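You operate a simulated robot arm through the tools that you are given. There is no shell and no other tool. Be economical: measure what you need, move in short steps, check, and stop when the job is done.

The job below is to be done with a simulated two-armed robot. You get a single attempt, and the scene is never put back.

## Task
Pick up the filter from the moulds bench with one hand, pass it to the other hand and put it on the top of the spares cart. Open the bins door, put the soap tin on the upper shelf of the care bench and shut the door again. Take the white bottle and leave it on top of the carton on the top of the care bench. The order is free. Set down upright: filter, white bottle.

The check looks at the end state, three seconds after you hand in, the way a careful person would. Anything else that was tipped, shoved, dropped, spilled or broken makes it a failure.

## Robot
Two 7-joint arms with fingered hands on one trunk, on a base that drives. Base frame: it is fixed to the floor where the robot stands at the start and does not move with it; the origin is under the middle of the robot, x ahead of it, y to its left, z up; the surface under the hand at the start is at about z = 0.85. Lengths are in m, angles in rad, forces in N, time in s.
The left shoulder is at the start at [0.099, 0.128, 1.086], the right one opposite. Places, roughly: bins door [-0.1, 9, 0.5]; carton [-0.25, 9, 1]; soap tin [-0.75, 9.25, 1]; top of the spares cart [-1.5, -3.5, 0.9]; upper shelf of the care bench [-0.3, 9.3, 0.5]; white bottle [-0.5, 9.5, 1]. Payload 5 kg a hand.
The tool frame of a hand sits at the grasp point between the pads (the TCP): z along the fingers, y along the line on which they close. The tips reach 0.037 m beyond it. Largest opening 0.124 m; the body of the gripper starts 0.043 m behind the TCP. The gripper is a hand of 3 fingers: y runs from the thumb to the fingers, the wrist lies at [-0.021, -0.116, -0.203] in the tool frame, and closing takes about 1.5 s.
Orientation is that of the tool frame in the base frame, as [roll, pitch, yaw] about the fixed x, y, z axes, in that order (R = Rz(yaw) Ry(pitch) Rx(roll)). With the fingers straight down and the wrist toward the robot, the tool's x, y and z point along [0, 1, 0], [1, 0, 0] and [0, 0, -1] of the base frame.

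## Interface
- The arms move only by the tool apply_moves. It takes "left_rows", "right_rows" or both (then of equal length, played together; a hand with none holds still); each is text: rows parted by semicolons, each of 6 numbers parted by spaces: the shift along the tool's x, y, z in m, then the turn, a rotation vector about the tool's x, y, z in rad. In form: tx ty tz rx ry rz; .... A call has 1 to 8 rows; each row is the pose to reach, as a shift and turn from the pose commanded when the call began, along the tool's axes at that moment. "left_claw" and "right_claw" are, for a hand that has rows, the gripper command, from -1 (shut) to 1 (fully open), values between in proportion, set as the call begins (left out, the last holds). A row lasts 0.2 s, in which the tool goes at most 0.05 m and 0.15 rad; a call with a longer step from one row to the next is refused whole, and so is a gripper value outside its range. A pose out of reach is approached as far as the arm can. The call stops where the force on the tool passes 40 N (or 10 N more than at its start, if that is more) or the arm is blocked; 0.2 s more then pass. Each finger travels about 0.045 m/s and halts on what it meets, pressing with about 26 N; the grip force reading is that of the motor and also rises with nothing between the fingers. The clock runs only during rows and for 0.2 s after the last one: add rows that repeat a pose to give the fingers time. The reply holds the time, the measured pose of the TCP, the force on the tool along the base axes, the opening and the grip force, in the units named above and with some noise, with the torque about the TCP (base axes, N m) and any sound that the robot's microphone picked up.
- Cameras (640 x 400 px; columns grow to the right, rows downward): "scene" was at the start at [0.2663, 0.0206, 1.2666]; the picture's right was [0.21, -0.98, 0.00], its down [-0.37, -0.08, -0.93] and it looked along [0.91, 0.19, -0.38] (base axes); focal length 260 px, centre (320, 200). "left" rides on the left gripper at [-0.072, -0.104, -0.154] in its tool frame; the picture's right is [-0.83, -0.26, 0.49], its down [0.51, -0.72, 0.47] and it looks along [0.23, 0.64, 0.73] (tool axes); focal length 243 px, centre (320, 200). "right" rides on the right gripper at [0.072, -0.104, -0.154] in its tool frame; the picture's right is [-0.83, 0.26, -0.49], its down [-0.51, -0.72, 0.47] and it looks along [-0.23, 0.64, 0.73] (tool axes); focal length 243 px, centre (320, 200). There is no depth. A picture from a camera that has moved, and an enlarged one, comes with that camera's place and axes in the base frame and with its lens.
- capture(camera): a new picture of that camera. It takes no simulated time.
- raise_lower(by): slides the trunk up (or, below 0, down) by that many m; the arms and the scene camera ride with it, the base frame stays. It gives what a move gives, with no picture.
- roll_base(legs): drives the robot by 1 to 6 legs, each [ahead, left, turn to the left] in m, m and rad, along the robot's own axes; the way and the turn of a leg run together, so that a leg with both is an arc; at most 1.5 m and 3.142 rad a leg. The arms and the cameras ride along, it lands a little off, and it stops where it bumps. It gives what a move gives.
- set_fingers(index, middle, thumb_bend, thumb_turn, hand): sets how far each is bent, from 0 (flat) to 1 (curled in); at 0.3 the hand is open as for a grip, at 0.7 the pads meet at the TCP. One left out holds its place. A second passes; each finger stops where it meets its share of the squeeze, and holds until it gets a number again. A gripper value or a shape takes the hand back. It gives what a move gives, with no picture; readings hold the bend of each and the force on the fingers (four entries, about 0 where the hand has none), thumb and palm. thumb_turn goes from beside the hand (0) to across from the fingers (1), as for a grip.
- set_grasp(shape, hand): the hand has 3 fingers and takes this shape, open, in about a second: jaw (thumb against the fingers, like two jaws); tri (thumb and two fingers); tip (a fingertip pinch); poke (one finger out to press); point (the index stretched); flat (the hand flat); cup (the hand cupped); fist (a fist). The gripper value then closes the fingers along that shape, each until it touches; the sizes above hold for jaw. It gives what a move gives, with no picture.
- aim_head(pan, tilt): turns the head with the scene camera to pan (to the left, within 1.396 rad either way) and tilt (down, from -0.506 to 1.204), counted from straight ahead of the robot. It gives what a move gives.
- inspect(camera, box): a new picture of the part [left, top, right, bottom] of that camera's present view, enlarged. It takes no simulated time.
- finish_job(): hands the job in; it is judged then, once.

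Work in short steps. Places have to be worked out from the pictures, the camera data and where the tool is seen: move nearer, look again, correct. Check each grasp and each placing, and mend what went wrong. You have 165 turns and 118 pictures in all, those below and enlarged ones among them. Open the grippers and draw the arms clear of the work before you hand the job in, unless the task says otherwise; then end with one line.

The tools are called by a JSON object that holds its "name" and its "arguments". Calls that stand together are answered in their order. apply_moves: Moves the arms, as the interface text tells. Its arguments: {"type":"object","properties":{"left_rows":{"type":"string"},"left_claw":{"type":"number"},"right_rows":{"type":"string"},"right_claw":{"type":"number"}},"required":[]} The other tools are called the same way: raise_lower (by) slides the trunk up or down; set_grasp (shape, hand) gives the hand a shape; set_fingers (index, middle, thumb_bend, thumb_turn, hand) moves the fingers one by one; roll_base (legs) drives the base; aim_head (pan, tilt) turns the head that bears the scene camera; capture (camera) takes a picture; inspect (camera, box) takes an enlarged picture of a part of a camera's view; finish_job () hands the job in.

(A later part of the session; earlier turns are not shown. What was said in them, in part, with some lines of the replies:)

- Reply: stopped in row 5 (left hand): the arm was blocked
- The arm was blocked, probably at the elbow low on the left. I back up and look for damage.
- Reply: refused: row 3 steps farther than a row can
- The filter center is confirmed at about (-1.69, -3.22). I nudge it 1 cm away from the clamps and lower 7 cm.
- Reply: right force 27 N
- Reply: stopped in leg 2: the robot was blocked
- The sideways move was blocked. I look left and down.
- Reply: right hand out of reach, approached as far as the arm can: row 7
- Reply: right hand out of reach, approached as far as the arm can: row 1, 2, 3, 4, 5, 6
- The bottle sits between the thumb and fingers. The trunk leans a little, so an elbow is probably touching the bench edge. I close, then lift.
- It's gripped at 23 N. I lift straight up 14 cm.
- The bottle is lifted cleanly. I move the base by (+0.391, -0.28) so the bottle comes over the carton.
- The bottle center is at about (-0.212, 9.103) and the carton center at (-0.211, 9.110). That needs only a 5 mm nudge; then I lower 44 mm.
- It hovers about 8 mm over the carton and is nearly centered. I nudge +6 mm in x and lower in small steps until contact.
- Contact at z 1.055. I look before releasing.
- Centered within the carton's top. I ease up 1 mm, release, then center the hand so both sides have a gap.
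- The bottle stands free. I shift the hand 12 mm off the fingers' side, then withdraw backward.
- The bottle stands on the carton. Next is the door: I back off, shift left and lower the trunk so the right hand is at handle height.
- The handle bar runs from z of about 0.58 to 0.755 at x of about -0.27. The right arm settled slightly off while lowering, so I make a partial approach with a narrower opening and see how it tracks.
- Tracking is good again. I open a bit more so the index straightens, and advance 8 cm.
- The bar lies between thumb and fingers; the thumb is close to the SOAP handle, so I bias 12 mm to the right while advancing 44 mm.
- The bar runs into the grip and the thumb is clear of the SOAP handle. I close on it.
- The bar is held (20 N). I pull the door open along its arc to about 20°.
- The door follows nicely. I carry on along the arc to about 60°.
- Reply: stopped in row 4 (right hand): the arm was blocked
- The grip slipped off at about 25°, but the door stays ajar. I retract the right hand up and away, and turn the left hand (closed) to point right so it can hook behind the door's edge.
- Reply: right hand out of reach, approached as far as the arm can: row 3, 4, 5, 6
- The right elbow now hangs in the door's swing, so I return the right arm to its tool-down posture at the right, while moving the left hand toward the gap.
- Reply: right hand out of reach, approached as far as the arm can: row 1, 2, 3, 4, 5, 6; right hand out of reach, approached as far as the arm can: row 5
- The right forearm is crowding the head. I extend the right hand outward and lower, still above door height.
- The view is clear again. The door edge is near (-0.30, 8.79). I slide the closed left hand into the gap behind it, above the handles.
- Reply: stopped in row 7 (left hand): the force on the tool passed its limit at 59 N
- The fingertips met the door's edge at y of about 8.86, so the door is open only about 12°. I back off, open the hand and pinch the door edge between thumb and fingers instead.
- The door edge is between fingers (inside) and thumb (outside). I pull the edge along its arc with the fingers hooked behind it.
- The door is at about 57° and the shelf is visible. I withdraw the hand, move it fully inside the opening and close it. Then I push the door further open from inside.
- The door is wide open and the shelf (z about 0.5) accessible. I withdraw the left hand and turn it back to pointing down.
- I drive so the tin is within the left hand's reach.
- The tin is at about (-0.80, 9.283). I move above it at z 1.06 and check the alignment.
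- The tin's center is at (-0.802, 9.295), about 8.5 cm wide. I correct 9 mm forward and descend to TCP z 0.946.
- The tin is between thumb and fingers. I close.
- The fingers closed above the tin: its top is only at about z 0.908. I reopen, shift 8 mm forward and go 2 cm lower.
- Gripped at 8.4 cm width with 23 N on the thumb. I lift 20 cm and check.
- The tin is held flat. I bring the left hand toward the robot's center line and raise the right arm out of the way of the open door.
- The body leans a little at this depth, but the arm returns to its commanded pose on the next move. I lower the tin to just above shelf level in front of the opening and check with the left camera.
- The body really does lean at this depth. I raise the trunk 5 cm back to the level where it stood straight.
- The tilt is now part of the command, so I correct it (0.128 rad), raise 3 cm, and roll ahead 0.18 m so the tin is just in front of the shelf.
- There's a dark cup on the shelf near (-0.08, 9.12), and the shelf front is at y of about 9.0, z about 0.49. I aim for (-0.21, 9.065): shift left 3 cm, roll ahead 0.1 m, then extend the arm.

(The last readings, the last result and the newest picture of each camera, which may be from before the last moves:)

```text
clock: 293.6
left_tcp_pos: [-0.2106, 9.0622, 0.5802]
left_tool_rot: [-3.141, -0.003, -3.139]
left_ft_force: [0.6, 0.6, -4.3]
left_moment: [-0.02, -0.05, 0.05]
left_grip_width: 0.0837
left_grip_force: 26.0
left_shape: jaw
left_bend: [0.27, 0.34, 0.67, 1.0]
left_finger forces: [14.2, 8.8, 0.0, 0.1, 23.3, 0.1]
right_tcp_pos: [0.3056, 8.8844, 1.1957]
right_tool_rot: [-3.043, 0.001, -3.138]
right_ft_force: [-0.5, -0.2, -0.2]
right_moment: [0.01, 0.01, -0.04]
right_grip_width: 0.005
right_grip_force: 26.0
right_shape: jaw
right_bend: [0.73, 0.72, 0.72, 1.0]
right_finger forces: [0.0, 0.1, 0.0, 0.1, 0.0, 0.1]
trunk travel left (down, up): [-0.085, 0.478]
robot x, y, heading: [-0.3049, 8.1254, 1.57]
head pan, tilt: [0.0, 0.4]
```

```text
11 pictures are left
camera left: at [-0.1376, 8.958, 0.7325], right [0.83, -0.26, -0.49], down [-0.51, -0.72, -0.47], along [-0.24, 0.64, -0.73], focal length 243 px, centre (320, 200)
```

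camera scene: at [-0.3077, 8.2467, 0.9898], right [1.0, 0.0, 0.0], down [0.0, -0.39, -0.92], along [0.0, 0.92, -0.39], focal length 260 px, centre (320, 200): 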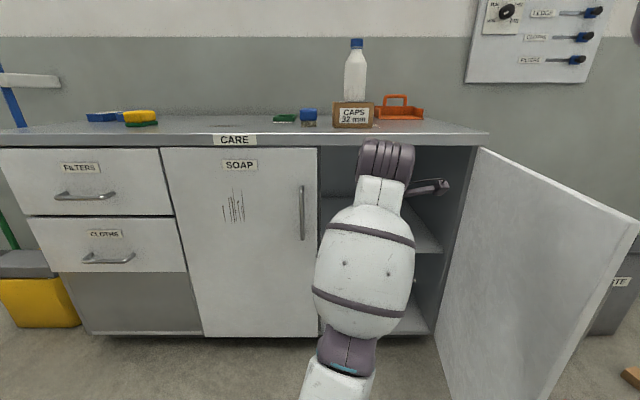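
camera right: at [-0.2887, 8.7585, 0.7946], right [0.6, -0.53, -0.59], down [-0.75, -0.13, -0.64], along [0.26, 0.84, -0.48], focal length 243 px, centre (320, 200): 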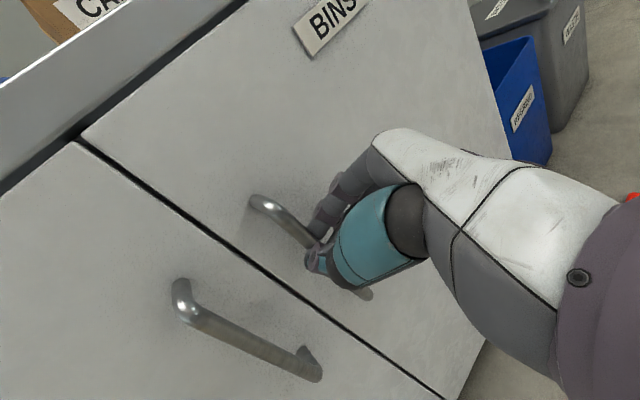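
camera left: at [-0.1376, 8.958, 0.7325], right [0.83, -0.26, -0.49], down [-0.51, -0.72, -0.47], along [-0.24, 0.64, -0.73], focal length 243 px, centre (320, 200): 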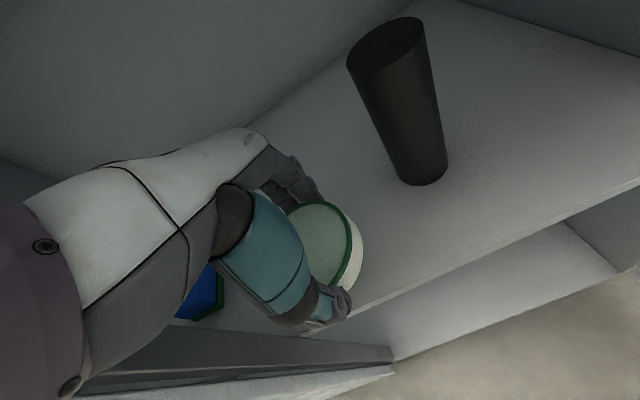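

The shelf edge is at y of about 9.02, so the tin needs another 4.5 cm inward (and 1 cm right). The cup and the blue box stay clear.

{"name": "apply_moves", "arguments": {"left_rows": "-0.005 0.015 0 0 0 0;-0.01 0.03 0 0 0 0;-0.01 0.046 0 0 0 0;-0.01 0.046 0 0 0 0"}}

{"name": "apply_moves", "arguments": {"left_rows": "0 0 0.01 0 0 0;0 0 0.018 0 0 0;0 0 0.024 0 0 0;0 0 0.028 0 0 0"}}

{"name": "capture", "arguments": {"camera": "left"}}

```text
clock: 294.6
left_tcp_pos: [-0.2003, 9.1079, 0.5793]
left_tool_rot: [-3.139, -0.003, -3.139]
left_ft_force: [0.8, 0.4, -4.0]
left_moment: [-0.04, -0.07, 0.03]
left_grip_width: 0.0837
left_grip_force: 25.4
left_shape: jaw
left_bend: [0.27, 0.34, 0.67, 1.0]
left_finger forces: [14.1, 8.8, 0.0, 0.0, 23.1, 0.0]
right_tcp_pos: [0.305, 8.8853, 1.1943]
right_tool_rot: [-3.042, 0.0, -3.136]
right_ft_force: [0.6, -0.5, 0.9]
right_moment: [-0.01, 0.0, 0.01]
right_grip_width: 0.0051
right_grip_force: 25.9
right_shape: jaw
right_bend: [0.73, 0.72, 0.72, 1.0]
right_finger forces: [0.0, 0.0, 0.1, 0.0, 0.0, 0.0]
trunk travel left (down, up): [-0.085, 0.478]
robot x, y, heading: [-0.3016, 8.1264, 1.569]
head pan, tilt: [0.0, 0.4]
```

```text
clock: 295.6
left_tcp_pos: [-0.2004, 9.1097, 0.5514]
left_tool_rot: [-3.141, -0.003, -3.137]
left_ft_force: [-0.7, 0.0, -4.9]
left_moment: [-0.04, -0.03, 0.0]
left_grip_width: 0.0838
left_grip_force: 25.6
left_shape: jaw
left_bend: [0.27, 0.34, 0.67, 1.0]
left_finger forces: [14.0, 8.7, 0.1, 0.0, 23.1, 0.1]
right_tcp_pos: [0.3052, 8.8855, 1.195]
right_tool_rot: [-3.043, 0.001, -3.137]
right_ft_force: [-1.3, -0.2, -0.2]
right_moment: [0.02, -0.03, 0.01]
right_grip_width: 0.005
right_grip_force: 25.4
right_shape: jaw
right_bend: [0.73, 0.72, 0.72, 1.0]
right_finger forces: [0.0, 0.1, 0.0, 0.0, 0.0, 0.0]
trunk travel left (down, up): [-0.085, 0.478]
robot x, y, heading: [-0.3076, 8.1253, 1.571]
head pan, tilt: [0.0, 0.4]
```

```text
10 pictures are left
camera left: at [-0.1281, 9.0044, 0.7045], right [0.83, -0.26, -0.49], down [-0.51, -0.72, -0.47], along [-0.24, 0.64, -0.73], focal length 243 px, centre (320, 200)
```

left: 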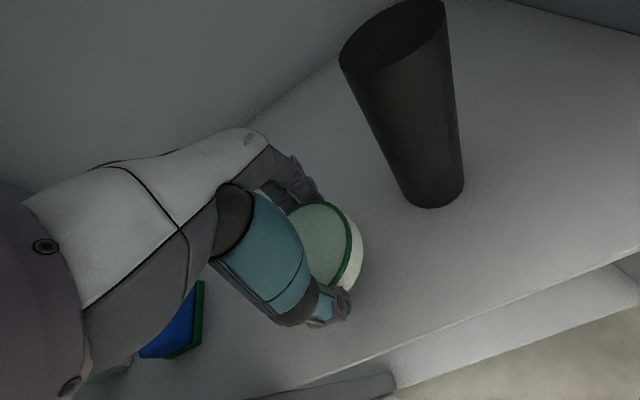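

Well placed over the shelf. I lower in small steps to contact.

{"name": "apply_moves", "arguments": {"left_rows": "0 0 0.003 0 0 0;0 0 0.006 0 0 0;0 0 0.009 0 0 0"}}

{"name": "apply_moves", "arguments": {"left_rows": "0 0 0.002 0 0 0;0 0 0.004 0 0 0"}}

{"name": "apply_moves", "arguments": {"left_rows": "0 0 0.002 0 0 0;0 0 0.004 0 0 0"}}

```text
clock: 296.4
left_tcp_pos: [-0.2005, 9.1079, 0.5418]
left_tool_rot: [-3.139, -0.001, -3.138]
left_ft_force: [-0.5, 1.1, -4.3]
left_moment: [-0.03, -0.04, 0.0]
left_grip_width: 0.0834
left_grip_force: 26.2
left_shape: jaw
left_bend: [0.27, 0.34, 0.67, 1.0]
left_finger forces: [14.1, 8.9, 0.1, 0.0, 23.2, 0.1]
right_tcp_pos: [0.306, 8.885, 1.1949]
right_tool_rot: [-3.043, 0.0, -3.136]
right_ft_force: [0.0, 0.9, 0.3]
right_moment: [0.04, -0.01, 0.0]
right_grip_width: 0.0049
right_grip_force: 25.6
right_shape: jaw
right_bend: [0.73, 0.72, 0.72, 1.0]
right_finger forces: [0.0, 0.0, 0.0, 0.0, 0.0, 0.0]
trunk travel left (down, up): [-0.085, 0.478]
robot x, y, heading: [-0.308, 8.1277, 1.566]
head pan, tilt: [0.0, 0.4]
```

```text
clock: 297.0
left_tcp_pos: [-0.2001, 9.1087, 0.5386]
left_tool_rot: [-3.14, -0.003, -3.138]
left_ft_force: [-1.5, -0.1, -3.9]
left_moment: [-0.02, -0.07, -0.01]
left_grip_width: 0.0838
left_grip_force: 25.2
left_shape: jaw
left_bend: [0.27, 0.34, 0.67, 1.0]
left_finger forces: [14.1, 8.9, 0.0, 0.0, 23.2, 0.1]
right_tcp_pos: [0.3061, 8.8857, 1.1946]
right_tool_rot: [-3.041, 0.0, -3.136]
right_ft_force: [0.1, -0.1, 0.0]
right_moment: [-0.01, 0.0, -0.02]
right_grip_width: 0.0051
right_grip_force: 26.3
right_shape: jaw
right_bend: [0.73, 0.72, 0.72, 1.0]
right_finger forces: [0.0, 0.1, 0.0, 0.0, 0.0, 0.0]
trunk travel left (down, up): [-0.085, 0.478]
robot x, y, heading: [-0.3067, 8.123, 1.569]
head pan, tilt: [0.0, 0.4]
```

```text
clock: 297.6
left_tcp_pos: [-0.2013, 9.1088, 0.5343]
left_tool_rot: [-3.14, -0.002, -3.14]
left_ft_force: [-0.5, -0.9, -4.7]
left_moment: [-0.05, -0.08, -0.02]
left_grip_width: 0.0835
left_grip_force: 26.4
left_shape: jaw
left_bend: [0.27, 0.34, 0.67, 1.0]
left_finger forces: [14.1, 8.8, 0.0, 0.0, 23.3, 0.0]
right_tcp_pos: [0.3059, 8.8855, 1.1939]
right_tool_rot: [-3.043, 0.0, -3.136]
right_ft_force: [0.1, 0.6, 0.3]
right_moment: [0.01, -0.01, 0.02]
right_grip_width: 0.0053
right_grip_force: 26.3
right_shape: jaw
right_bend: [0.73, 0.72, 0.72, 1.0]
right_finger forces: [0.1, 0.0, 0.0, 0.0, 0.0, 0.1]
trunk travel left (down, up): [-0.085, 0.478]
robot x, y, heading: [-0.3053, 8.1268, 1.569]
head pan, tilt: [0.0, 0.4]
```

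No contact yet, so I continue down.

{"name": "apply_moves", "arguments": {"left_rows": "0 0 0.002 0 0 0;0 0 0.005 0 0 0;0 0 0.005 0 0 0"}}

{"name": "apply_moves", "arguments": {"left_rows": "0 0 0.002 0 0 0;0 0 0.005 0 0 0;0 0 0.005 0 0 0"}}

{"name": "apply_moves", "arguments": {"left_rows": "0 0 0.002 0 0 0;0 0 0.004 0 0 0;0 0 0.004 0 0 0"}}

```text
clock: 298.4
left_tcp_pos: [-0.2014, 9.1082, 0.5299]
left_tool_rot: [-3.138, 0.0, -3.138]
left_ft_force: [-0.3, -0.2, -2.6]
left_moment: [-0.06, -0.03, 0.0]
left_grip_width: 0.0838
left_grip_force: 26.1
left_shape: jaw
left_bend: [0.27, 0.34, 0.67, 1.0]
left_finger forces: [14.1, 8.8, 0.0, 0.1, 23.2, 0.1]
right_tcp_pos: [0.3054, 8.8847, 1.1946]
right_tool_rot: [-3.041, -0.001, -3.137]
right_ft_force: [-0.3, -0.2, -0.6]
right_moment: [-0.01, -0.04, -0.01]
right_grip_width: 0.0053
right_grip_force: 25.8
right_shape: jaw
right_bend: [0.73, 0.72, 0.72, 1.0]
right_finger forces: [0.0, 0.0, 0.0, 0.0, 0.0, 0.0]
trunk travel left (down, up): [-0.085, 0.478]
robot x, y, heading: [-0.3032, 8.1246, 1.568]
head pan, tilt: [0.0, 0.4]
```

```text
clock: 299.2
left_tcp_pos: [-0.2012, 9.1098, 0.5243]
left_tool_rot: [-3.14, -0.002, -3.139]
left_ft_force: [-0.2, -0.9, -4.0]
left_moment: [-0.02, -0.04, -0.01]
left_grip_width: 0.0841
left_grip_force: 26.1
left_shape: jaw
left_bend: [0.27, 0.34, 0.67, 1.0]
left_finger forces: [14.1, 8.8, 0.0, 0.0, 23.2, 0.0]
right_tcp_pos: [0.3064, 8.8861, 1.1947]
right_tool_rot: [-3.042, 0.0, -3.136]
right_ft_force: [-1.0, 0.8, -0.1]
right_moment: [0.01, -0.02, -0.03]
right_grip_width: 0.005
right_grip_force: 25.8
right_shape: jaw
right_bend: [0.73, 0.72, 0.72, 1.0]
right_finger forces: [0.0, 0.0, 0.0, 0.1, 0.1, 0.0]
trunk travel left (down, up): [-0.085, 0.478]
robot x, y, heading: [-0.3054, 8.1244, 1.569]
head pan, tilt: [0.0, 0.4]
```

```text
clock: 300.0
left_tcp_pos: [-0.2005, 9.1089, 0.5217]
left_tool_rot: [-3.14, -0.001, -3.138]
left_ft_force: [0.4, -0.1, -4.2]
left_moment: [0.0, -0.08, -0.01]
left_grip_width: 0.0834
left_grip_force: 26.0
left_shape: jaw
left_bend: [0.27, 0.34, 0.67, 1.0]
left_finger forces: [14.1, 8.7, 0.1, 0.0, 23.2, 0.0]
right_tcp_pos: [0.306, 8.8863, 1.195]
right_tool_rot: [-3.042, -0.001, -3.137]
right_ft_force: [0.2, 0.1, -0.1]
right_moment: [-0.02, 0.01, 0.02]
right_grip_width: 0.0051
right_grip_force: 26.5
right_shape: jaw
right_bend: [0.73, 0.72, 0.72, 1.0]
right_finger forces: [0.0, 0.0, 0.0, 0.1, 0.0, 0.0]
trunk travel left (down, up): [-0.085, 0.478]
robot x, y, heading: [-0.309, 8.123, 1.572]
head pan, tilt: [0.0, 0.4]
```

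Still free; the shelf must be nearer 0.46. I continue.

{"name": "apply_moves", "arguments": {"left_rows": "0 0 0.002 0 0 0;0 0 0.005 0 0 0;0 0 0.005 0 0 0"}}

{"name": "apply_moves", "arguments": {"left_rows": "0 0 0.002 0 0 0;0 0 0.004 0 0 0;0 0 0.004 0 0 0"}}

{"name": "capture", "arguments": {"camera": "left"}}

```text
clock: 300.8
left_tcp_pos: [-0.2005, 9.1099, 0.5161]
left_tool_rot: [-3.139, -0.001, -3.139]
left_ft_force: [0.8, -0.3, -2.2]
left_moment: [0.0, 0.03, 0.0]
left_grip_width: 0.0839
left_grip_force: 25.6
left_shape: jaw
left_bend: [0.27, 0.34, 0.67, 1.0]
left_finger forces: [14.2, 9.0, 0.1, 0.1, 23.2, 0.1]
right_tcp_pos: [0.3065, 8.8861, 1.1952]
right_tool_rot: [-3.042, 0.0, -3.136]
right_ft_force: [0.4, -0.5, -0.2]
right_moment: [-0.02, 0.01, -0.01]
right_grip_width: 0.0049
right_grip_force: 26.0
right_shape: jaw
right_bend: [0.73, 0.72, 0.72, 1.0]
right_finger forces: [0.1, 0.0, 0.0, 0.0, 0.0, 0.0]
trunk travel left (down, up): [-0.085, 0.478]
robot x, y, heading: [-0.3096, 8.126, 1.572]
head pan, tilt: [0.0, 0.4]
```

```text
clock: 301.6
left_tcp_pos: [-0.2011, 9.1088, 0.5149]
left_tool_rot: [3.14, -0.002, -3.14]
left_ft_force: [2.3, 1.3, 10.9]
left_moment: [0.06, 0.01, -0.05]
left_grip_width: 0.0836
left_grip_force: 26.2
left_shape: jaw
left_bend: [0.27, 0.33, 0.67, 1.0]
left_finger forces: [15.3, 9.5, 0.0, 0.0, 24.6, 0.0]
right_tcp_pos: [0.3064, 8.8848, 1.1975]
right_tool_rot: [-3.042, 0.001, -3.138]
right_ft_force: [-1.0, -0.3, 0.5]
right_moment: [-0.01, -0.05, -0.03]
right_grip_width: 0.005
right_grip_force: 25.7
right_shape: jaw
right_bend: [0.73, 0.72, 0.72, 1.0]
right_finger forces: [0.0, 0.0, 0.0, 0.0, 0.0, 0.0]
trunk travel left (down, up): [-0.085, 0.478]
robot x, y, heading: [-0.3052, 8.1283, 1.569]
head pan, tilt: [0.0, 0.4]
```

```text
9 pictures are left
camera left: at [-0.128, 9.0035, 0.6677], right [0.83, -0.26, -0.49], down [-0.51, -0.72, -0.47], along [-0.23, 0.64, -0.73], focal length 243 px, centre (320, 200)
```

left: 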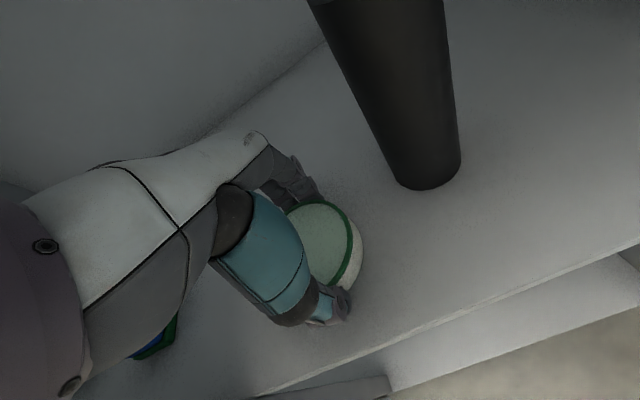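

Contact at z 0.515 with the tin well inside. I ease 1 mm, open, and lift clear.

{"name": "apply_moves", "arguments": {"left_rows": "0 0 -0.001 0 0 0;0 0 -0.001 0 0 0;0 0 -0.001 0 0 0;0 0 -0.001 0 0 0;0 0 -0.001 0 0 0;0 0 -0.001 0 0 0;0 0 -0.001 0 0 0", "left_claw": 1}}

{"name": "apply_moves", "arguments": {"left_rows": "0 0.004 -0.01 0 0 0;0 0.004 -0.03 0 0 0;0 0.004 -0.05 0 0 0;0 0.004 -0.065 0 0 0"}}

{"name": "capture", "arguments": {"camera": "left"}}

```text
clock: 303.2
left_tcp_pos: [-0.2011, 9.1089, 0.5142]
left_tool_rot: [-3.141, -0.003, -3.138]
left_ft_force: [0.0, -0.5, 0.0]
left_moment: [0.0, 0.01, -0.04]
left_grip_width: 0.1236
left_grip_force: 0.0
left_shape: jaw
left_bend: [0.3, 0.3, 0.3, 0.98]
left_finger forces: [0.0, 0.1, 0.0, 0.1, 0.0, 0.0]
right_tcp_pos: [0.3061, 8.8846, 1.1951]
right_tool_rot: [-3.043, 0.0, -3.134]
right_ft_force: [-0.4, 0.4, 0.8]
right_moment: [0.03, 0.03, -0.01]
right_grip_width: 0.0049
right_grip_force: 26.3
right_shape: jaw
right_bend: [0.73, 0.72, 0.72, 1.0]
right_finger forces: [0.0, 0.0, 0.1, 0.1, 0.1, 0.0]
trunk travel left (down, up): [-0.085, 0.478]
robot x, y, heading: [-0.3068, 8.1224, 1.569]
head pan, tilt: [0.0, 0.4]
```

```text
clock: 304.2
left_tcp_pos: [-0.2013, 9.1122, 0.5767]
left_tool_rot: [3.141, -0.003, -3.139]
left_ft_force: [-1.2, -0.3, -0.2]
left_moment: [-0.02, -0.02, 0.0]
left_grip_width: 0.1236
left_grip_force: 0.1
left_shape: jaw
left_bend: [0.3, 0.3, 0.3, 0.98]
left_finger forces: [0.0, 0.0, 0.0, 0.0, 0.1, 0.1]
right_tcp_pos: [0.305, 8.8848, 1.1962]
right_tool_rot: [-3.043, 0.001, -3.135]
right_ft_force: [0.3, 0.2, 0.3]
right_moment: [0.01, 0.04, -0.01]
right_grip_width: 0.0051
right_grip_force: 25.9
right_shape: jaw
right_bend: [0.73, 0.72, 0.72, 1.0]
right_finger forces: [0.1, 0.0, 0.0, 0.0, 0.0, 0.0]
trunk travel left (down, up): [-0.085, 0.478]
robot x, y, heading: [-0.302, 8.1232, 1.568]
head pan, tilt: [0.0, 0.4]
```

```text
8 pictures are left
camera left: at [-0.1282, 9.0084, 0.7305], right [0.83, -0.26, -0.49], down [-0.51, -0.72, -0.47], along [-0.23, 0.64, -0.73], focal length 243 px, centre (320, 200)
```

left: 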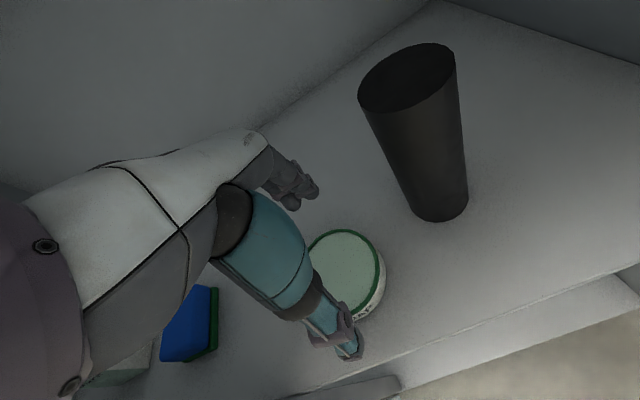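

The tin sits flat on the shelf. I back the left hand out, back the base off, then bring the right fist down outside the door while the left clears the swing.

{"name": "apply_moves", "arguments": {"left_rows": "0 -0.04 0 0 0 0;0 -0.08 0 0 0 0;0 -0.12 0 0 0 0;0 -0.155 0 0 0 0"}}

{"name": "roll_base", "arguments": {"legs": [[-0.225, 0, 0]]}}

{"name": "apply_moves", "arguments": {"left_rows": "0.03 -0.02 -0.03 0 0 0;0.06 -0.045 -0.06 0 0 0;0.09 -0.07 -0.09 0 0 0;0.12 -0.095 -0.12 0 0 0;0.15 -0.12 -0.15 0 0 0;0.18 -0.145 -0.18 0 0 0;0.21 -0.17 -0.21 0 0 0;0.24 -0.19 -0.24 0 0 0", "right_rows": "0 0 0.044 -0.0125 0 0;0 0 0.088 -0.025 0 0;0 0 0.132 -0.0375 0 0;0 0 0.176 -0.05 0 0;0 0 0.22 -0.0625 0 0;0 0 0.264 -0.075 0 0;0 0 0.308 -0.0875 0 0;0 0 0.352 -0.1 0 0"}}

{"name": "capture", "arguments": {"camera": "scene"}}

```text
clock: 305.2
left_tcp_pos: [-0.1996, 8.9605, 0.58]
left_tool_rot: [3.141, -0.001, -3.141]
left_ft_force: [0.8, -0.6, 0.2]
left_moment: [0.01, 0.01, 0.03]
left_grip_width: 0.1239
left_grip_force: 0.0
left_shape: jaw
left_bend: [0.3, 0.3, 0.3, 0.98]
left_finger forces: [0.0, 0.0, 0.0, 0.1, 0.0, 0.0]
right_tcp_pos: [0.3058, 8.8851, 1.1957]
right_tool_rot: [-3.041, 0.0, -3.139]
right_ft_force: [0.2, -0.3, 0.5]
right_moment: [0.05, -0.02, -0.02]
right_grip_width: 0.005
right_grip_force: 26.0
right_shape: jaw
right_bend: [0.73, 0.72, 0.72, 1.0]
right_finger forces: [0.1, 0.0, 0.0, 0.0, 0.0, 0.0]
trunk travel left (down, up): [-0.085, 0.478]
robot x, y, heading: [-0.3041, 8.1258, 1.564]
head pan, tilt: [0.0, 0.4]
```

```text
clock: 306.9
left_tcp_pos: [-0.1971, 8.7391, 0.5799]
left_tool_rot: [3.14, -0.002, -3.141]
left_ft_force: [-0.3, -0.2, 0.0]
left_moment: [0.0, 0.01, 0.02]
left_grip_width: 0.1239
left_grip_force: 0.0
left_shape: jaw
left_bend: [0.3, 0.3, 0.3, 0.98]
left_finger forces: [0.0, 0.0, 0.0, 0.1, 0.0, 0.0]
right_tcp_pos: [0.3071, 8.6616, 1.1965]
right_tool_rot: [-3.042, 0.001, -3.141]
right_ft_force: [-0.7, -0.5, 0.0]
right_moment: [0.0, 0.01, 0.01]
right_grip_width: 0.0048
right_grip_force: 26.1
right_shape: jaw
right_bend: [0.73, 0.72, 0.72, 1.0]
right_finger forces: [0.1, 0.0, 0.0, 0.0, 0.1, 0.0]
trunk travel left (down, up): [-0.085, 0.478]
robot x, y, heading: [-0.3071, 7.9051, 1.566]
head pan, tilt: [0.0, 0.4]
```

```text
clock: 308.7
left_tcp_pos: [-0.3978, 8.6406, 0.6799]
left_tool_rot: [3.137, -0.003, -3.141]
left_ft_force: [0.2, -0.6, 0.0]
left_moment: [-0.03, 0.01, 0.03]
left_grip_width: 0.1239
left_grip_force: 0.1
left_shape: jaw
left_bend: [0.3, 0.3, 0.3, 0.98]
left_finger forces: [0.0, 0.0, 0.1, 0.0, 0.0, 0.0]
left hand out of reach, approached as far as the arm can: row 4, 5, 6, 7, 8
right_tcp_pos: [0.3089, 8.6246, 0.8453]
right_tool_rot: [3.141, -0.001, 3.14]
right_ft_force: [0.7, -0.1, -0.5]
right_moment: [0.03, -0.01, -0.01]
right_grip_width: 0.0053
right_grip_force: 25.3
right_shape: jaw
right_bend: [0.73, 0.72, 0.72, 1.0]
right_finger forces: [0.0, 0.0, 0.0, 0.0, 0.0, 0.1]
trunk travel left (down, up): [-0.085, 0.478]
robot x, y, heading: [-0.3054, 7.9069, 1.563]
head pan, tilt: [0.0, 0.4]
```

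```text
7 pictures are left
camera scene: at [-0.305, 8.2451, 1.0463], right [1.0, -0.01, 0.0], down [0.0, -0.39, -0.92], along [0.01, 0.92, -0.39], focal length 260 px, centre (320, 200)
```

scene: 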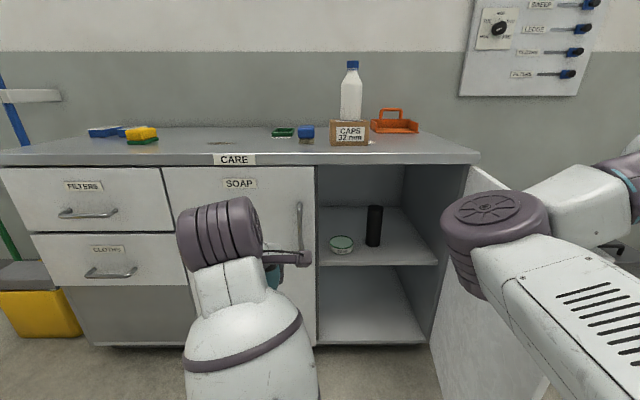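

The tin stands on the upper shelf and the door can be closed. I lower the right fist beside the door's outer face and start pushing it shut along its arc.

{"name": "apply_moves", "arguments": {"right_rows": "0 0 0.048 0 0 0;0 0 0.096 0 0 0;0 0 0.145 0 0 0;0.041 0.017 0.145 0 0 0;0.082 0.034 0.145 0 0 0;0.124 0.05 0.145 0 0 0;0.161 0.047 0.145 0 0 0;0.198 0.045 0.145 0 0 0"}}

{"name": "capture", "arguments": {"camera": "scene"}}

```text
clock: 309.7
left_tcp_pos: [-0.3988, 8.6234, 0.6959]
left_tool_rot: [3.113, 0.006, 3.134]
left_ft_force: [1.5, -0.5, 1.5]
left_moment: [0.0, 0.07, 0.02]
left_grip_width: 0.1237
left_grip_force: 0.1
left_shape: jaw
left_bend: [0.3, 0.3, 0.3, 0.98]
left_finger forces: [0.1, 0.0, 0.0, 0.0, 0.0, 0.0]
right_tcp_pos: [0.2796, 8.6405, 0.8433]
right_tool_rot: [2.932, 0.05, 3.133]
right_ft_force: [0.3, 0.2, -1.7]
right_moment: [-0.01, 0.06, 0.04]
right_grip_width: 0.0049
right_grip_force: 25.8
right_shape: jaw
right_bend: [0.73, 0.72, 0.72, 1.0]
right_finger forces: [0.0, 0.0, 0.1, 0.1, 0.1, 0.0]
trunk travel left (down, up): [-0.085, 0.478]
robot x, y, heading: [-0.3033, 7.9052, 1.555]
head pan, tilt: [0.0, 0.4]
stopped in row 4 (right hand): the arm was blocked; the commanded pose is now the measured one
```

```text
6 pictures are left
camera scene: at [-0.3119, 8.2211, 1.0527], right [1.0, -0.01, 0.01], down [0.0, -0.37, -0.93], along [0.01, 0.93, -0.37], focal length 260 px, centre (320, 200)
```

scene: 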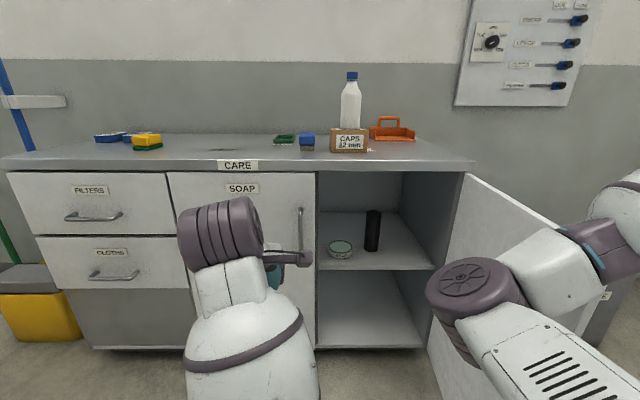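

The right elbow is caught on the inner side of the open door. I lift both hands above the door and back away. From there I can go around and push it from the right side.

{"name": "apply_moves", "arguments": {"right_rows": "0 0 -0.03 0.07 0 0;0 0 -0.06 0.14 0 0;0 0 -0.095 0.21 0 0;0 0 -0.13 0.21 0 0;0 0 -0.165 0.21 0 0;0 0 -0.2 0.21 0 0;0 0 -0.22 0.21 0 0", "left_rows": "0 0 -0.045 0 0 0;0 0 -0.09 0 0 0;0 0 -0.135 0 0 0;0 0 -0.18 0 0 0;0 0 -0.225 0 0 0;0 0 -0.27 0 0 0;0 0 -0.315 0 0 0"}}

{"name": "roll_base", "arguments": {"legs": [[-0.45, 0, 0]]}}

{"name": "capture", "arguments": {"camera": "scene"}}

```text
clock: 311.3
left_tcp_pos: [-0.4259, 8.8092, 0.9176]
left_tool_rot: [3.113, -0.011, -3.137]
left_ft_force: [0.1, -0.1, -0.6]
left_moment: [-0.01, 0.0, 0.0]
left_grip_width: 0.1237
left_grip_force: 0.1
left_shape: jaw
left_bend: [0.3, 0.3, 0.3, 0.97]
left_finger forces: [0.0, 0.1, 0.1, 0.0, 0.0, 0.0]
left hand out of reach, approached as far as the arm can: row 1, 2, 3, 4, 5, 6, 7
right_tcp_pos: [0.2741, 8.6251, 1.0231]
right_tool_rot: [-3.097, 0.029, -3.136]
right_ft_force: [-0.2, -1.4, 0.2]
right_moment: [0.02, -0.03, 0.0]
right_grip_width: 0.0051
right_grip_force: 26.3
right_shape: jaw
right_bend: [0.73, 0.72, 0.72, 1.0]
right_finger forces: [0.0, 0.0, 0.0, 0.1, 0.1, 0.0]
trunk travel left (down, up): [-0.085, 0.478]
robot x, y, heading: [-0.3078, 7.9041, 1.565]
head pan, tilt: [0.0, 0.4]
```

```text
clock: 313.9
left_tcp_pos: [-0.4349, 8.3687, 0.916]
left_tool_rot: [3.113, -0.01, -3.128]
left_ft_force: [0.8, -0.4, -0.1]
left_moment: [0.01, -0.03, 0.0]
left_grip_width: 0.1239
left_grip_force: 0.1
left_shape: jaw
left_bend: [0.3, 0.3, 0.3, 0.97]
left_finger forces: [0.0, 0.0, 0.1, 0.1, 0.0, 0.0]
right_tcp_pos: [0.2628, 8.1916, 1.0215]
right_tool_rot: [-3.095, 0.029, -3.126]
right_ft_force: [-0.4, -0.4, 0.9]
right_moment: [0.02, 0.02, 0.01]
right_grip_width: 0.0048
right_grip_force: 26.4
right_shape: jaw
right_bend: [0.73, 0.72, 0.72, 1.0]
right_finger forces: [0.0, 0.0, 0.0, 0.0, 0.0, 0.0]
trunk travel left (down, up): [-0.085, 0.478]
robot x, y, heading: [-0.3027, 7.4644, 1.581]
head pan, tilt: [0.0, 0.4]
```

```text
5 pictures are left
camera scene: at [-0.3101, 7.8036, 1.0466], right [1.0, 0.0, 0.0], down [0.0, -0.39, -0.92], along [0.0, 0.92, -0.39], focal length 260 px, centre (320, 200)
```

scene: 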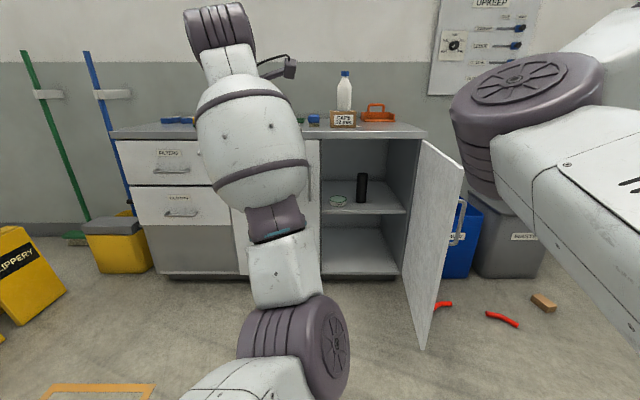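

The door stands at about 80°. I raise the trunk 0.25 m for better arm geometry, open the left arm out to the left, and turn the right hand to point left.

{"name": "raise_lower", "arguments": {"by": 0.25}}

{"name": "apply_moves", "arguments": {"left_rows": "0.04 -0.02 0 0 0 0;0.08 -0.04 0 0 0 0;0.12 -0.06 0 0 0 0;0.16 -0.08 0 0 0 0;0.2 -0.1 0 0 0 0;0.24 -0.12 0 0 0 0;0.28 -0.14 0 0 0 0;0.32 -0.16 0 0 0 0", "right_rows": "0 0 0 0 0.15 0;0 0 0 0 0.3 0;0 0 0 0 0.45 0;0 0 0 0 0.6 0;0 0 0 0 0.75 0;0 0 0 0 0.9 0;0 0 0 0 1.05 0;0 0 0 0 1.2 0"}}

{"name": "roll_base", "arguments": {"legs": [[0, -0.95, -0.01]]}}

```text
clock: 316.5
left_tcp_pos: [-0.4363, 8.3685, 1.1663]
left_tool_rot: [3.114, -0.01, -3.127]
left_ft_force: [-0.6, -0.6, -0.4]
left_moment: [-0.01, 0.01, 0.0]
left_grip_width: 0.124
left_grip_force: 0.0
left_shape: jaw
left_bend: [0.3, 0.3, 0.3, 0.97]
left_finger forces: [0.0, 0.0, 0.0, 0.0, 0.0, 0.0]
right_tcp_pos: [0.2642, 8.192, 1.271]
right_tool_rot: [-3.095, 0.029, -3.127]
right_ft_force: [0.4, 0.4, 0.3]
right_moment: [-0.01, -0.04, -0.01]
right_grip_width: 0.0049
right_grip_force: 25.6
right_shape: jaw
right_bend: [0.73, 0.72, 0.72, 1.0]
right_finger forces: [0.0, 0.0, 0.0, 0.1, 0.0, 0.0]
trunk travel left (down, up): [-0.335, 0.228]
robot x, y, heading: [-0.3086, 7.4618, 1.567]
head pan, tilt: [0.0, 0.4]
```

```text
clock: 318.3
left_tcp_pos: [-0.7516, 8.2047, 1.1653]
left_tool_rot: [3.115, -0.01, -3.127]
left_ft_force: [0.5, -0.5, 0.5]
left_moment: [0.02, 0.01, 0.0]
left_grip_width: 0.124
left_grip_force: 0.0
left_shape: jaw
left_bend: [0.3, 0.3, 0.3, 0.97]
left_finger forces: [0.0, 0.0, 0.0, 0.0, 0.0, 0.0]
right_tcp_pos: [0.2634, 8.1909, 1.2726]
right_tool_rot: [-3.032, -1.171, 3.054]
right_ft_force: [-0.7, 0.0, 0.5]
right_moment: [0.0, -0.01, 0.0]
right_grip_width: 0.0048
right_grip_force: 26.1
right_shape: jaw
right_bend: [0.73, 0.72, 0.72, 1.0]
right_finger forces: [0.1, 0.0, 0.0, 0.0, 0.0, 0.0]
trunk travel left (down, up): [-0.335, 0.228]
robot x, y, heading: [-0.3103, 7.4662, 1.57]
head pan, tilt: [0.0, 0.4]
```

```text
clock: 327.0
left_tcp_pos: [0.2128, 8.2079, 1.1647]
left_tool_rot: [3.113, -0.01, 3.14]
left_ft_force: [-0.2, 0.5, -0.1]
left_moment: [-0.01, -0.01, 0.02]
left_grip_width: 0.1238
left_grip_force: 0.1
left_shape: jaw
left_bend: [0.3, 0.3, 0.3, 0.97]
left_finger forces: [0.0, 0.0, 0.0, 0.1, 0.0, 0.0]
right_tcp_pos: [1.227, 8.1774, 1.2713]
right_tool_rot: [-3.026, -1.169, 3.033]
right_ft_force: [-0.3, -1.1, -0.1]
right_moment: [-0.01, 0.02, -0.02]
right_grip_width: 0.005
right_grip_force: 25.7
right_shape: jaw
right_bend: [0.73, 0.72, 0.72, 1.0]
right_finger forces: [0.1, 0.1, 0.0, 0.0, 0.0, 0.0]
trunk travel left (down, up): [-0.335, 0.228]
robot x, y, heading: [0.6454, 7.4571, 1.555]
head pan, tilt: [0.0, 0.4]
```

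I'm now to the right of the door. I bring the right fist down to door height in two steps, still well right of it.

{"name": "apply_moves", "arguments": {"right_rows": "-0.0188 -0.0033 0.0404 0 0 0;-0.0375 -0.0065 0.0808 0 0 0;-0.0563 -0.0098 0.1211 0 0 0;-0.075 -0.013 0.1615 0 0 0;-0.0938 -0.0163 0.2019 0 0 0;-0.1125 -0.0195 0.2423 0 0 0;-0.1313 -0.0228 0.2826 0 0 0;-0.15 -0.026 0.323 0 0 0"}}

{"name": "apply_moves", "arguments": {"right_rows": "-0.0188 -0.0033 0.0404 0 0 0;-0.0375 -0.0065 0.0808 0 0 0;-0.0563 -0.0098 0.1211 0 0 0;-0.075 -0.013 0.1615 0 0 0;-0.0938 -0.0163 0.2019 0 0 0;-0.1125 -0.0195 0.2423 0 0 0;-0.1313 -0.0228 0.2826 0 0 0;-0.15 -0.026 0.323 0 0 0"}}

```text
clock: 328.8
left_tcp_pos: [0.209, 8.2082, 1.1646]
left_tool_rot: [3.113, -0.01, -3.142]
left_ft_force: [-0.5, 0.1, -0.3]
left_moment: [-0.02, 0.0, 0.0]
left_grip_width: 0.1239
left_grip_force: 0.0
left_shape: jaw
left_bend: [0.3, 0.3, 0.3, 0.97]
left_finger forces: [0.0, 0.0, 0.1, 0.1, 0.0, 0.0]
right_tcp_pos: [0.9864, 8.1415, 1.0097]
right_tool_rot: [-3.025, -1.168, 3.032]
right_ft_force: [0.1, -0.5, -0.3]
right_moment: [-0.02, -0.02, -0.05]
right_grip_width: 0.0048
right_grip_force: 26.3
right_shape: jaw
right_bend: [0.73, 0.72, 0.72, 1.0]
right_finger forces: [0.1, 0.0, 0.0, 0.0, 0.0, 0.1]
trunk travel left (down, up): [-0.335, 0.228]
robot x, y, heading: [0.6413, 7.4576, 1.561]
head pan, tilt: [0.0, 0.4]
```

```text
clock: 330.6
left_tcp_pos: [0.2123, 8.2087, 1.1648]
left_tool_rot: [3.114, -0.01, 3.141]
left_ft_force: [-0.3, 0.2, -0.6]
left_moment: [-0.02, 0.0, 0.01]
left_grip_width: 0.124
left_grip_force: 0.1
left_shape: jaw
left_bend: [0.3, 0.3, 0.3, 0.97]
left_finger forces: [0.0, 0.1, 0.0, 0.0, 0.0, 0.0]
right_tcp_pos: [0.7629, 8.1067, 0.7445]
right_tool_rot: [-3.023, -1.169, 3.031]
right_ft_force: [-0.2, 1.1, -0.1]
right_moment: [-0.05, 0.0, 0.0]
right_grip_width: 0.0052
right_grip_force: 26.0
right_shape: jaw
right_bend: [0.73, 0.72, 0.72, 1.0]
right_finger forces: [0.1, 0.0, 0.1, 0.0, 0.0, 0.0]
right hand out of reach, approached as far as the arm can: row 8
trunk travel left (down, up): [-0.335, 0.228]
robot x, y, heading: [0.6457, 7.4588, 1.559]
head pan, tilt: [0.0, 0.4]
```

The right fist is at (0.763, 8.107, 0.745). I raise the left hand higher, roll ahead 0.6 m, then strafe left until the fist is near the door's outer face.

{"name": "apply_moves", "arguments": {"left_rows": "0 0 -0.04 0 0 0;0 0 -0.08 0 0 0;0 0 -0.12 0 0 0;0 0 -0.16 0 0 0;0 0 -0.2 0 0 0"}}

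{"name": "roll_base", "arguments": {"legs": [[0.6, 0, 0.01], [0, 0.46, 0]]}}

{"name": "capture", "arguments": {"camera": "scene"}}

```text
clock: 331.8
left_tcp_pos: [0.2138, 8.1979, 1.368]
left_tool_rot: [3.111, -0.01, 3.14]
left_ft_force: [0.4, 0.1, 0.7]
left_moment: [0.01, 0.03, -0.01]
left_grip_width: 0.124
left_grip_force: 0.1
left_shape: jaw
left_bend: [0.3, 0.3, 0.3, 0.97]
left_finger forces: [0.1, 0.0, 0.0, 0.1, 0.0, 0.0]
right_tcp_pos: [0.763, 8.1064, 0.7446]
right_tool_rot: [-3.033, -1.167, 3.04]
right_ft_force: [0.4, 0.1, -0.2]
right_moment: [-0.04, 0.04, -0.02]
right_grip_width: 0.0051
right_grip_force: 26.0
right_shape: jaw
right_bend: [0.73, 0.72, 0.72, 1.0]
right_finger forces: [0.1, 0.0, 0.0, 0.0, 0.0, 0.0]
trunk travel left (down, up): [-0.335, 0.228]
robot x, y, heading: [0.6425, 7.4572, 1.558]
head pan, tilt: [0.0, 0.4]
```

```text
clock: 339.3
left_tcp_pos: [-0.2495, 8.7796, 1.3668]
left_tool_rot: [3.114, -0.01, -3.128]
left_ft_force: [0.4, 0.0, 0.3]
left_moment: [-0.01, -0.01, -0.02]
left_grip_width: 0.124
left_grip_force: 0.1
left_shape: jaw
left_bend: [0.3, 0.3, 0.3, 0.97]
left_finger forces: [0.1, 0.0, 0.0, 0.0, 0.0, 0.0]
right_tcp_pos: [0.3015, 8.6934, 0.7456]
right_tool_rot: [-3.025, -1.169, 3.046]
right_ft_force: [-0.5, 0.5, -0.3]
right_moment: [0.0, -0.01, 0.01]
right_grip_width: 0.0048
right_grip_force: 26.0
right_shape: jaw
right_bend: [0.73, 0.72, 0.72, 1.0]
right_finger forces: [0.1, 0.0, 0.0, 0.0, 0.0, 0.0]
trunk travel left (down, up): [-0.335, 0.228]
robot x, y, heading: [0.1904, 8.0408, 1.574]
head pan, tilt: [0.0, 0.4]
```

```text
4 pictures are left
camera scene: at [0.1892, 8.3001, 1.3261], right [1.0, 0.0, 0.0], down [0.0, -0.39, -0.92], along [0.0, 0.92, -0.39], focal length 260 px, centre (320, 200)
```

scene: 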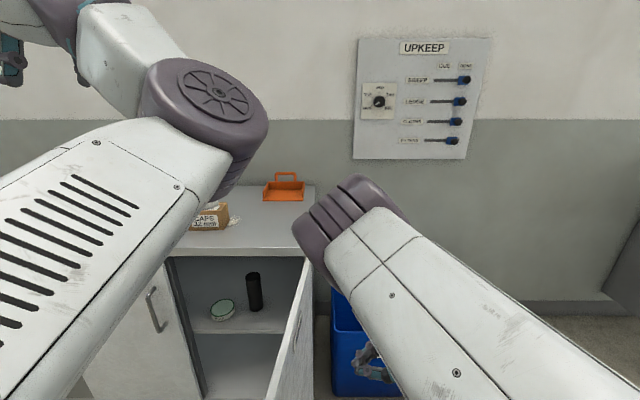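

The door is just left of the right fist, outer face toward it. I push it left with the arm.

{"name": "apply_moves", "arguments": {"right_rows": "0.0162 0.0042 0.0379 0 0 0;0.0324 0.0085 0.0758 0 0 0;0.0486 0.0127 0.1136 0 0 0;0.0648 0.017 0.1515 0 0 0;0.0809 0.0212 0.1894 0 0 0;0.0971 0.0254 0.2273 0 0 0;0.1133 0.0297 0.2651 0 0 0;0.1295 0.0339 0.303 0 0 0"}}

```text
clock: 341.2
left_tcp_pos: [-0.2474, 8.7821, 1.3667]
left_tool_rot: [3.113, -0.011, -3.129]
left_ft_force: [-0.1, 0.6, -0.7]
left_moment: [-0.05, 0.0, -0.01]
left_grip_width: 0.1239
left_grip_force: 0.1
left_shape: jaw
left_bend: [0.3, 0.3, 0.3, 0.97]
left_finger forces: [0.1, 0.0, 0.0, 0.0, 0.0, 0.1]
right_tcp_pos: [0.1815, 8.8796, 0.5966]
right_tool_rot: [-2.912, -1.138, 2.913]
right_ft_force: [-0.7, -0.2, 0.3]
right_moment: [0.02, 0.0, 0.01]
right_grip_width: 0.0052
right_grip_force: 25.8
right_shape: jaw
right_bend: [0.74, 0.72, 0.72, 1.0]
right_finger forces: [0.1, 0.0, 0.0, 0.0, 0.1, 0.1]
right hand out of reach, approached as far as the arm can: row 1, 2, 3, 4, 5, 6, 7, 8
trunk travel left (down, up): [-0.335, 0.228]
robot x, y, heading: [0.1914, 8.0486, 1.566]
head pan, tilt: [0.0, 0.4]
stopped in row 8 (right hand): the force on the tool passed its limit at 69 N (the readings are from after the stop); the commanded pose is now the measured one
```

The arm ran out of reach and swung toward the hinge. I bring it back to the earlier good position and push with the base instead.

{"name": "apply_moves", "arguments": {"right_rows": "0.0126 -0.0335 -0.0246 0 0 0;0.0251 -0.0671 -0.0492 0 0 0;0.0377 -0.1006 -0.0739 0 0 0;0.0503 -0.1341 -0.0985 0 0 0;0.0628 -0.1677 -0.1231 0 0 0;0.0754 -0.2012 -0.1477 0 0 0"}}

{"name": "roll_base", "arguments": {"legs": [[0, 0.15, 0]]}}

{"name": "roll_base", "arguments": {"legs": [[0, 0.15, 0]]}}

{"name": "capture", "arguments": {"camera": "scene"}}

```text
clock: 342.6
left_tcp_pos: [-0.249, 8.7783, 1.369]
left_tool_rot: [3.11, -0.013, -3.128]
left_ft_force: [0.0, -0.4, -0.3]
left_moment: [0.02, -0.03, 0.01]
left_grip_width: 0.1241
left_grip_force: 0.1
left_shape: jaw
left_bend: [0.3, 0.3, 0.3, 0.97]
left_finger forces: [0.0, 0.1, 0.0, 0.0, 0.0, 0.1]
right_tcp_pos: [0.3068, 8.6923, 0.7405]
right_tool_rot: [-2.919, -1.142, 2.925]
right_ft_force: [-0.3, -0.3, 0.6]
right_moment: [0.03, -0.01, -0.1]
right_grip_width: 0.0051
right_grip_force: 26.6
right_shape: jaw
right_bend: [0.74, 0.72, 0.72, 1.0]
right_finger forces: [0.0, 0.0, 0.0, 0.1, 0.0, 0.0]
right hand out of reach, approached as far as the arm can: row 1, 2, 3, 4, 5, 6
trunk travel left (down, up): [-0.335, 0.228]
robot x, y, heading: [0.1915, 8.0454, 1.571]
head pan, tilt: [0.0, 0.4]
```

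```text
clock: 344.5
left_tcp_pos: [-0.3969, 8.7794, 1.3692]
left_tool_rot: [3.113, -0.009, -3.133]
left_ft_force: [-0.1, 0.3, 0.0]
left_moment: [-0.03, 0.01, -0.05]
left_grip_width: 0.1241
left_grip_force: 0.0
left_shape: jaw
left_bend: [0.3, 0.3, 0.3, 0.97]
left_finger forces: [0.0, 0.0, 0.1, 0.1, 0.0, 0.1]
right_tcp_pos: [0.1591, 8.6938, 0.7399]
right_tool_rot: [-2.919, -1.14, 2.92]
right_ft_force: [0.2, 0.5, 0.5]
right_moment: [-0.02, -0.02, 0.02]
right_grip_width: 0.0051
right_grip_force: 25.5
right_shape: jaw
right_bend: [0.74, 0.72, 0.72, 1.0]
right_finger forces: [0.0, 0.1, 0.0, 0.1, 0.1, 0.1]
trunk travel left (down, up): [-0.335, 0.228]
robot x, y, heading: [0.0414, 8.0432, 1.57]
head pan, tilt: [0.0, 0.4]
```

```text
clock: 346.5
left_tcp_pos: [-0.5489, 8.7795, 1.369]
left_tool_rot: [3.112, -0.011, -3.132]
left_ft_force: [0.1, -0.1, 0.5]
left_moment: [-0.01, 0.01, 0.0]
left_grip_width: 0.1239
left_grip_force: 0.0
left_shape: jaw
left_bend: [0.3, 0.3, 0.3, 0.97]
left_finger forces: [0.1, 0.0, 0.0, 0.0, 0.1, 0.0]
right_tcp_pos: [0.0084, 8.694, 0.7405]
right_tool_rot: [-2.921, -1.137, 2.926]
right_ft_force: [0.6, -0.8, 0.3]
right_moment: [0.02, -0.03, -0.01]
right_grip_width: 0.005
right_grip_force: 26.0
right_shape: jaw
right_bend: [0.74, 0.72, 0.72, 1.0]
right_finger forces: [0.0, 0.1, 0.0, 0.0, 0.0, 0.1]
trunk travel left (down, up): [-0.335, 0.228]
robot x, y, heading: [-0.1078, 8.048, 1.574]
head pan, tilt: [0.0, 0.4]
```

```text
3 pictures are left
camera scene: at [-0.1105, 8.3005, 1.3261], right [1.0, 0.0, 0.0], down [0.0, -0.39, -0.92], along [0.0, 0.92, -0.39], focal length 260 px, centre (320, 200)
```

scene: 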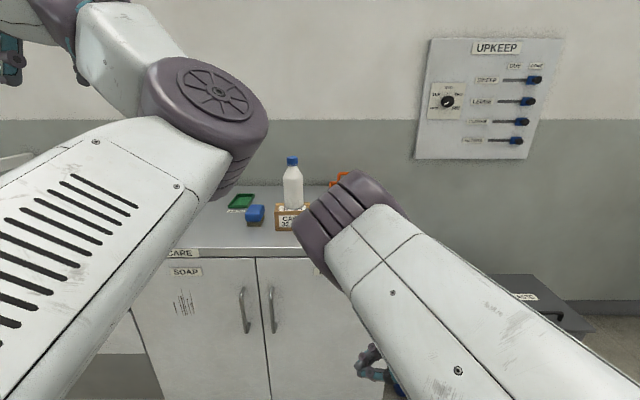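

The door now appears shut. I enlarge to check that it's flush.

{"name": "inspect", "arguments": {"camera": "scene", "box": [160, 150, 360, 360]}}

```text
1.90 times, centred on (260, 255) of scene
camera zoom: at [-0.1105, 8.3005, 1.3261], right [1.0, 0.0, 0.0], down [0.0, -0.39, -0.92], along [0.0, 0.92, -0.39], focal length 495 px, centre (434, 95)
```

zoom: 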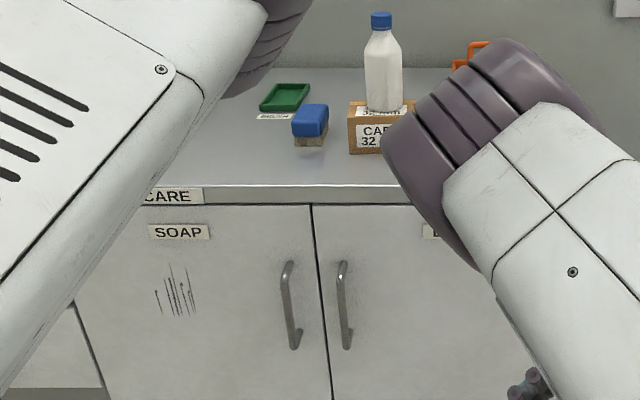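

The door is flush with its neighbour, the bottle stands on the carton, and nothing on the bench has moved. I back away, open the right hand, and take a last look.

{"name": "roll_base", "arguments": {"legs": [[-0.6, 0, 0]]}}

{"name": "apply_moves", "arguments": {"right_rows": "0 0 0 0 0 0;0 0 0 0 0 0;0 0 0 0 0 0;0 0 0 0 0 0;0 0 0 0 0 0;0 0 0 0 0 0;0 0 0 0 0 0;0 0 0 0 0 0", "right_claw": 1}}

{"name": "capture", "arguments": {"camera": "scene"}}

```text
clock: 349.9
left_tcp_pos: [-0.5528, 8.1863, 1.3696]
left_tool_rot: [3.112, -0.012, -3.124]
left_ft_force: [-0.3, -0.1, 0.6]
left_moment: [-0.02, -0.01, -0.01]
left_grip_width: 0.1241
left_grip_force: 0.0
left_shape: jaw
left_bend: [0.3, 0.3, 0.3, 0.97]
left_finger forces: [0.0, 0.0, 0.0, 0.0, 0.0, 0.0]
right_tcp_pos: [0.0045, 8.1033, 0.7411]
right_tool_rot: [-2.916, -1.139, 2.923]
right_ft_force: [-0.4, -0.4, -0.4]
right_moment: [-0.02, 0.0, 0.01]
right_grip_width: 0.005
right_grip_force: 25.7
right_shape: jaw
right_bend: [0.74, 0.72, 0.72, 1.0]
right_finger forces: [0.1, 0.0, 0.0, 0.1, 0.0, 0.0]
trunk travel left (down, up): [-0.335, 0.228]
robot x, y, heading: [-0.1129, 7.4545, 1.575]
head pan, tilt: [0.0, 0.4]
```

```text
clock: 351.6
left_tcp_pos: [-0.552, 8.187, 1.3691]
left_tool_rot: [3.114, -0.01, -3.125]
left_ft_force: [0.7, 0.0, 0.0]
left_moment: [0.01, -0.01, 0.06]
left_grip_width: 0.124
left_grip_force: 0.0
left_shape: jaw
left_bend: [0.3, 0.3, 0.3, 0.97]
left_finger forces: [0.1, 0.1, 0.1, 0.0, 0.1, 0.0]
right_tcp_pos: [0.0044, 8.1021, 0.7415]
right_tool_rot: [-2.927, -1.139, 2.935]
right_ft_force: [0.0, 0.6, -0.5]
right_moment: [0.0, 0.03, 0.02]
right_grip_width: 0.1236
right_grip_force: 0.2
right_shape: jaw
right_bend: [0.3, 0.3, 0.3, 0.98]
right_finger forces: [0.0, 0.1, 0.0, 0.0, 0.1, 0.0]
trunk travel left (down, up): [-0.335, 0.228]
robot x, y, heading: [-0.111, 7.4511, 1.577]
head pan, tilt: [0.0, 0.4]
```

```text
1 pictures are left
camera scene: at [-0.1117, 7.7086, 1.3261], right [1.0, 0.0, 0.0], down [0.0, -0.39, -0.92], along [0.0, 0.92, -0.39], focal length 260 px, centre (320, 200)
```

scene: 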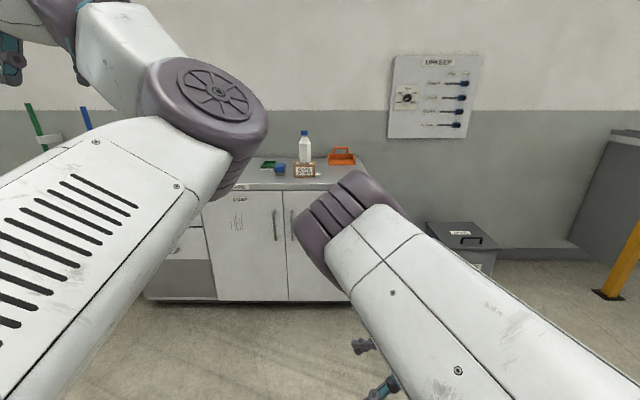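

I use the last picture to verify the bins beside the bench weren't disturbed, after a shift sideways for a clear line of sight.

{"name": "roll_base", "arguments": {"legs": [[-0.2, -0.75, 0]]}}

{"name": "aim_head", "arguments": {"pan": 0.25, "tilt": 0.4}}

{"name": "capture", "arguments": {"camera": "scene"}}

```text
clock: 358.5
left_tcp_pos: [0.1856, 7.9861, 1.3677]
left_tool_rot: [3.113, -0.01, -3.125]
left_ft_force: [0.0, -0.1, 0.1]
left_moment: [0.02, -0.03, 0.04]
left_grip_width: 0.124
left_grip_force: 0.1
left_shape: jaw
left_bend: [0.3, 0.3, 0.3, 0.97]
left_finger forces: [0.1, 0.0, 0.1, 0.0, 0.1, 0.1]
right_tcp_pos: [0.7411, 7.9043, 0.7403]
right_tool_rot: [-2.921, -1.14, 2.932]
right_ft_force: [0.4, -0.1, -0.3]
right_moment: [0.0, 0.02, 0.02]
right_grip_width: 0.1234
right_grip_force: 0.1
right_shape: jaw
right_bend: [0.3, 0.3, 0.3, 0.98]
right_finger forces: [0.0, 0.1, 0.0, 0.1, 0.1, 0.1]
trunk travel left (down, up): [-0.335, 0.228]
robot x, y, heading: [0.6258, 7.2548, 1.576]
head pan, tilt: [0.0, 0.4]
```

```text
clock: 359.3
left_tcp_pos: [0.1851, 7.9871, 1.3684]
left_tool_rot: [3.112, -0.011, -3.125]
left_ft_force: [-0.2, -0.1, -0.4]
left_moment: [0.01, 0.03, 0.02]
left_grip_width: 0.1239
left_grip_force: 0.1
left_shape: jaw
left_bend: [0.3, 0.3, 0.3, 0.97]
left_finger forces: [0.0, 0.0, 0.0, 0.1, 0.0, 0.0]
right_tcp_pos: [0.7422, 7.9031, 0.7412]
right_tool_rot: [-2.919, -1.139, 2.927]
right_ft_force: [0.0, -0.4, 0.7]
right_moment: [-0.01, 0.0, 0.01]
right_grip_width: 0.1237
right_grip_force: 0.0
right_shape: jaw
right_bend: [0.3, 0.3, 0.3, 0.98]
right_finger forces: [0.0, 0.0, 0.0, 0.0, 0.0, 0.1]
trunk travel left (down, up): [-0.335, 0.228]
robot x, y, heading: [0.6305, 7.2546, 1.572]
head pan, tilt: [0.25, 0.4]
```

```text
0 pictures are left
camera scene: at [0.6031, 7.5068, 1.3261], right [0.97, 0.25, 0.0], down [0.1, -0.38, -0.92], along [-0.23, 0.89, -0.39], focal length 260 px, centre (320, 200)
```

scene: 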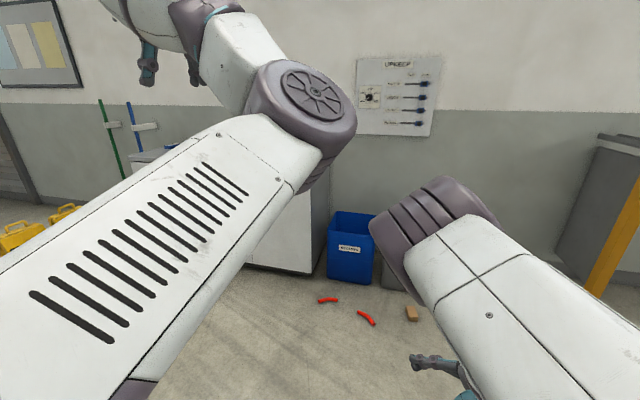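

The bins and floor items are where they were, both hands are open and clear, and every part of the task is in place. I hand the job in.

{"name": "finish_job", "arguments": {}}

```text
The job is handed in.
```

The job is handed in, with everything in place in the last pictures I took of each: the filter went from the left hand to the right in mid-air and stands upright on the spares cart. The soap tin is on the care bench's upper shelf with the bins door shut again, and the white bottle stands upright on the carton. My arms bumped the moulds bench area, a machine, the care bench edge and the open bins door along the way, and I saw nothing moved or damaged in the pictures.
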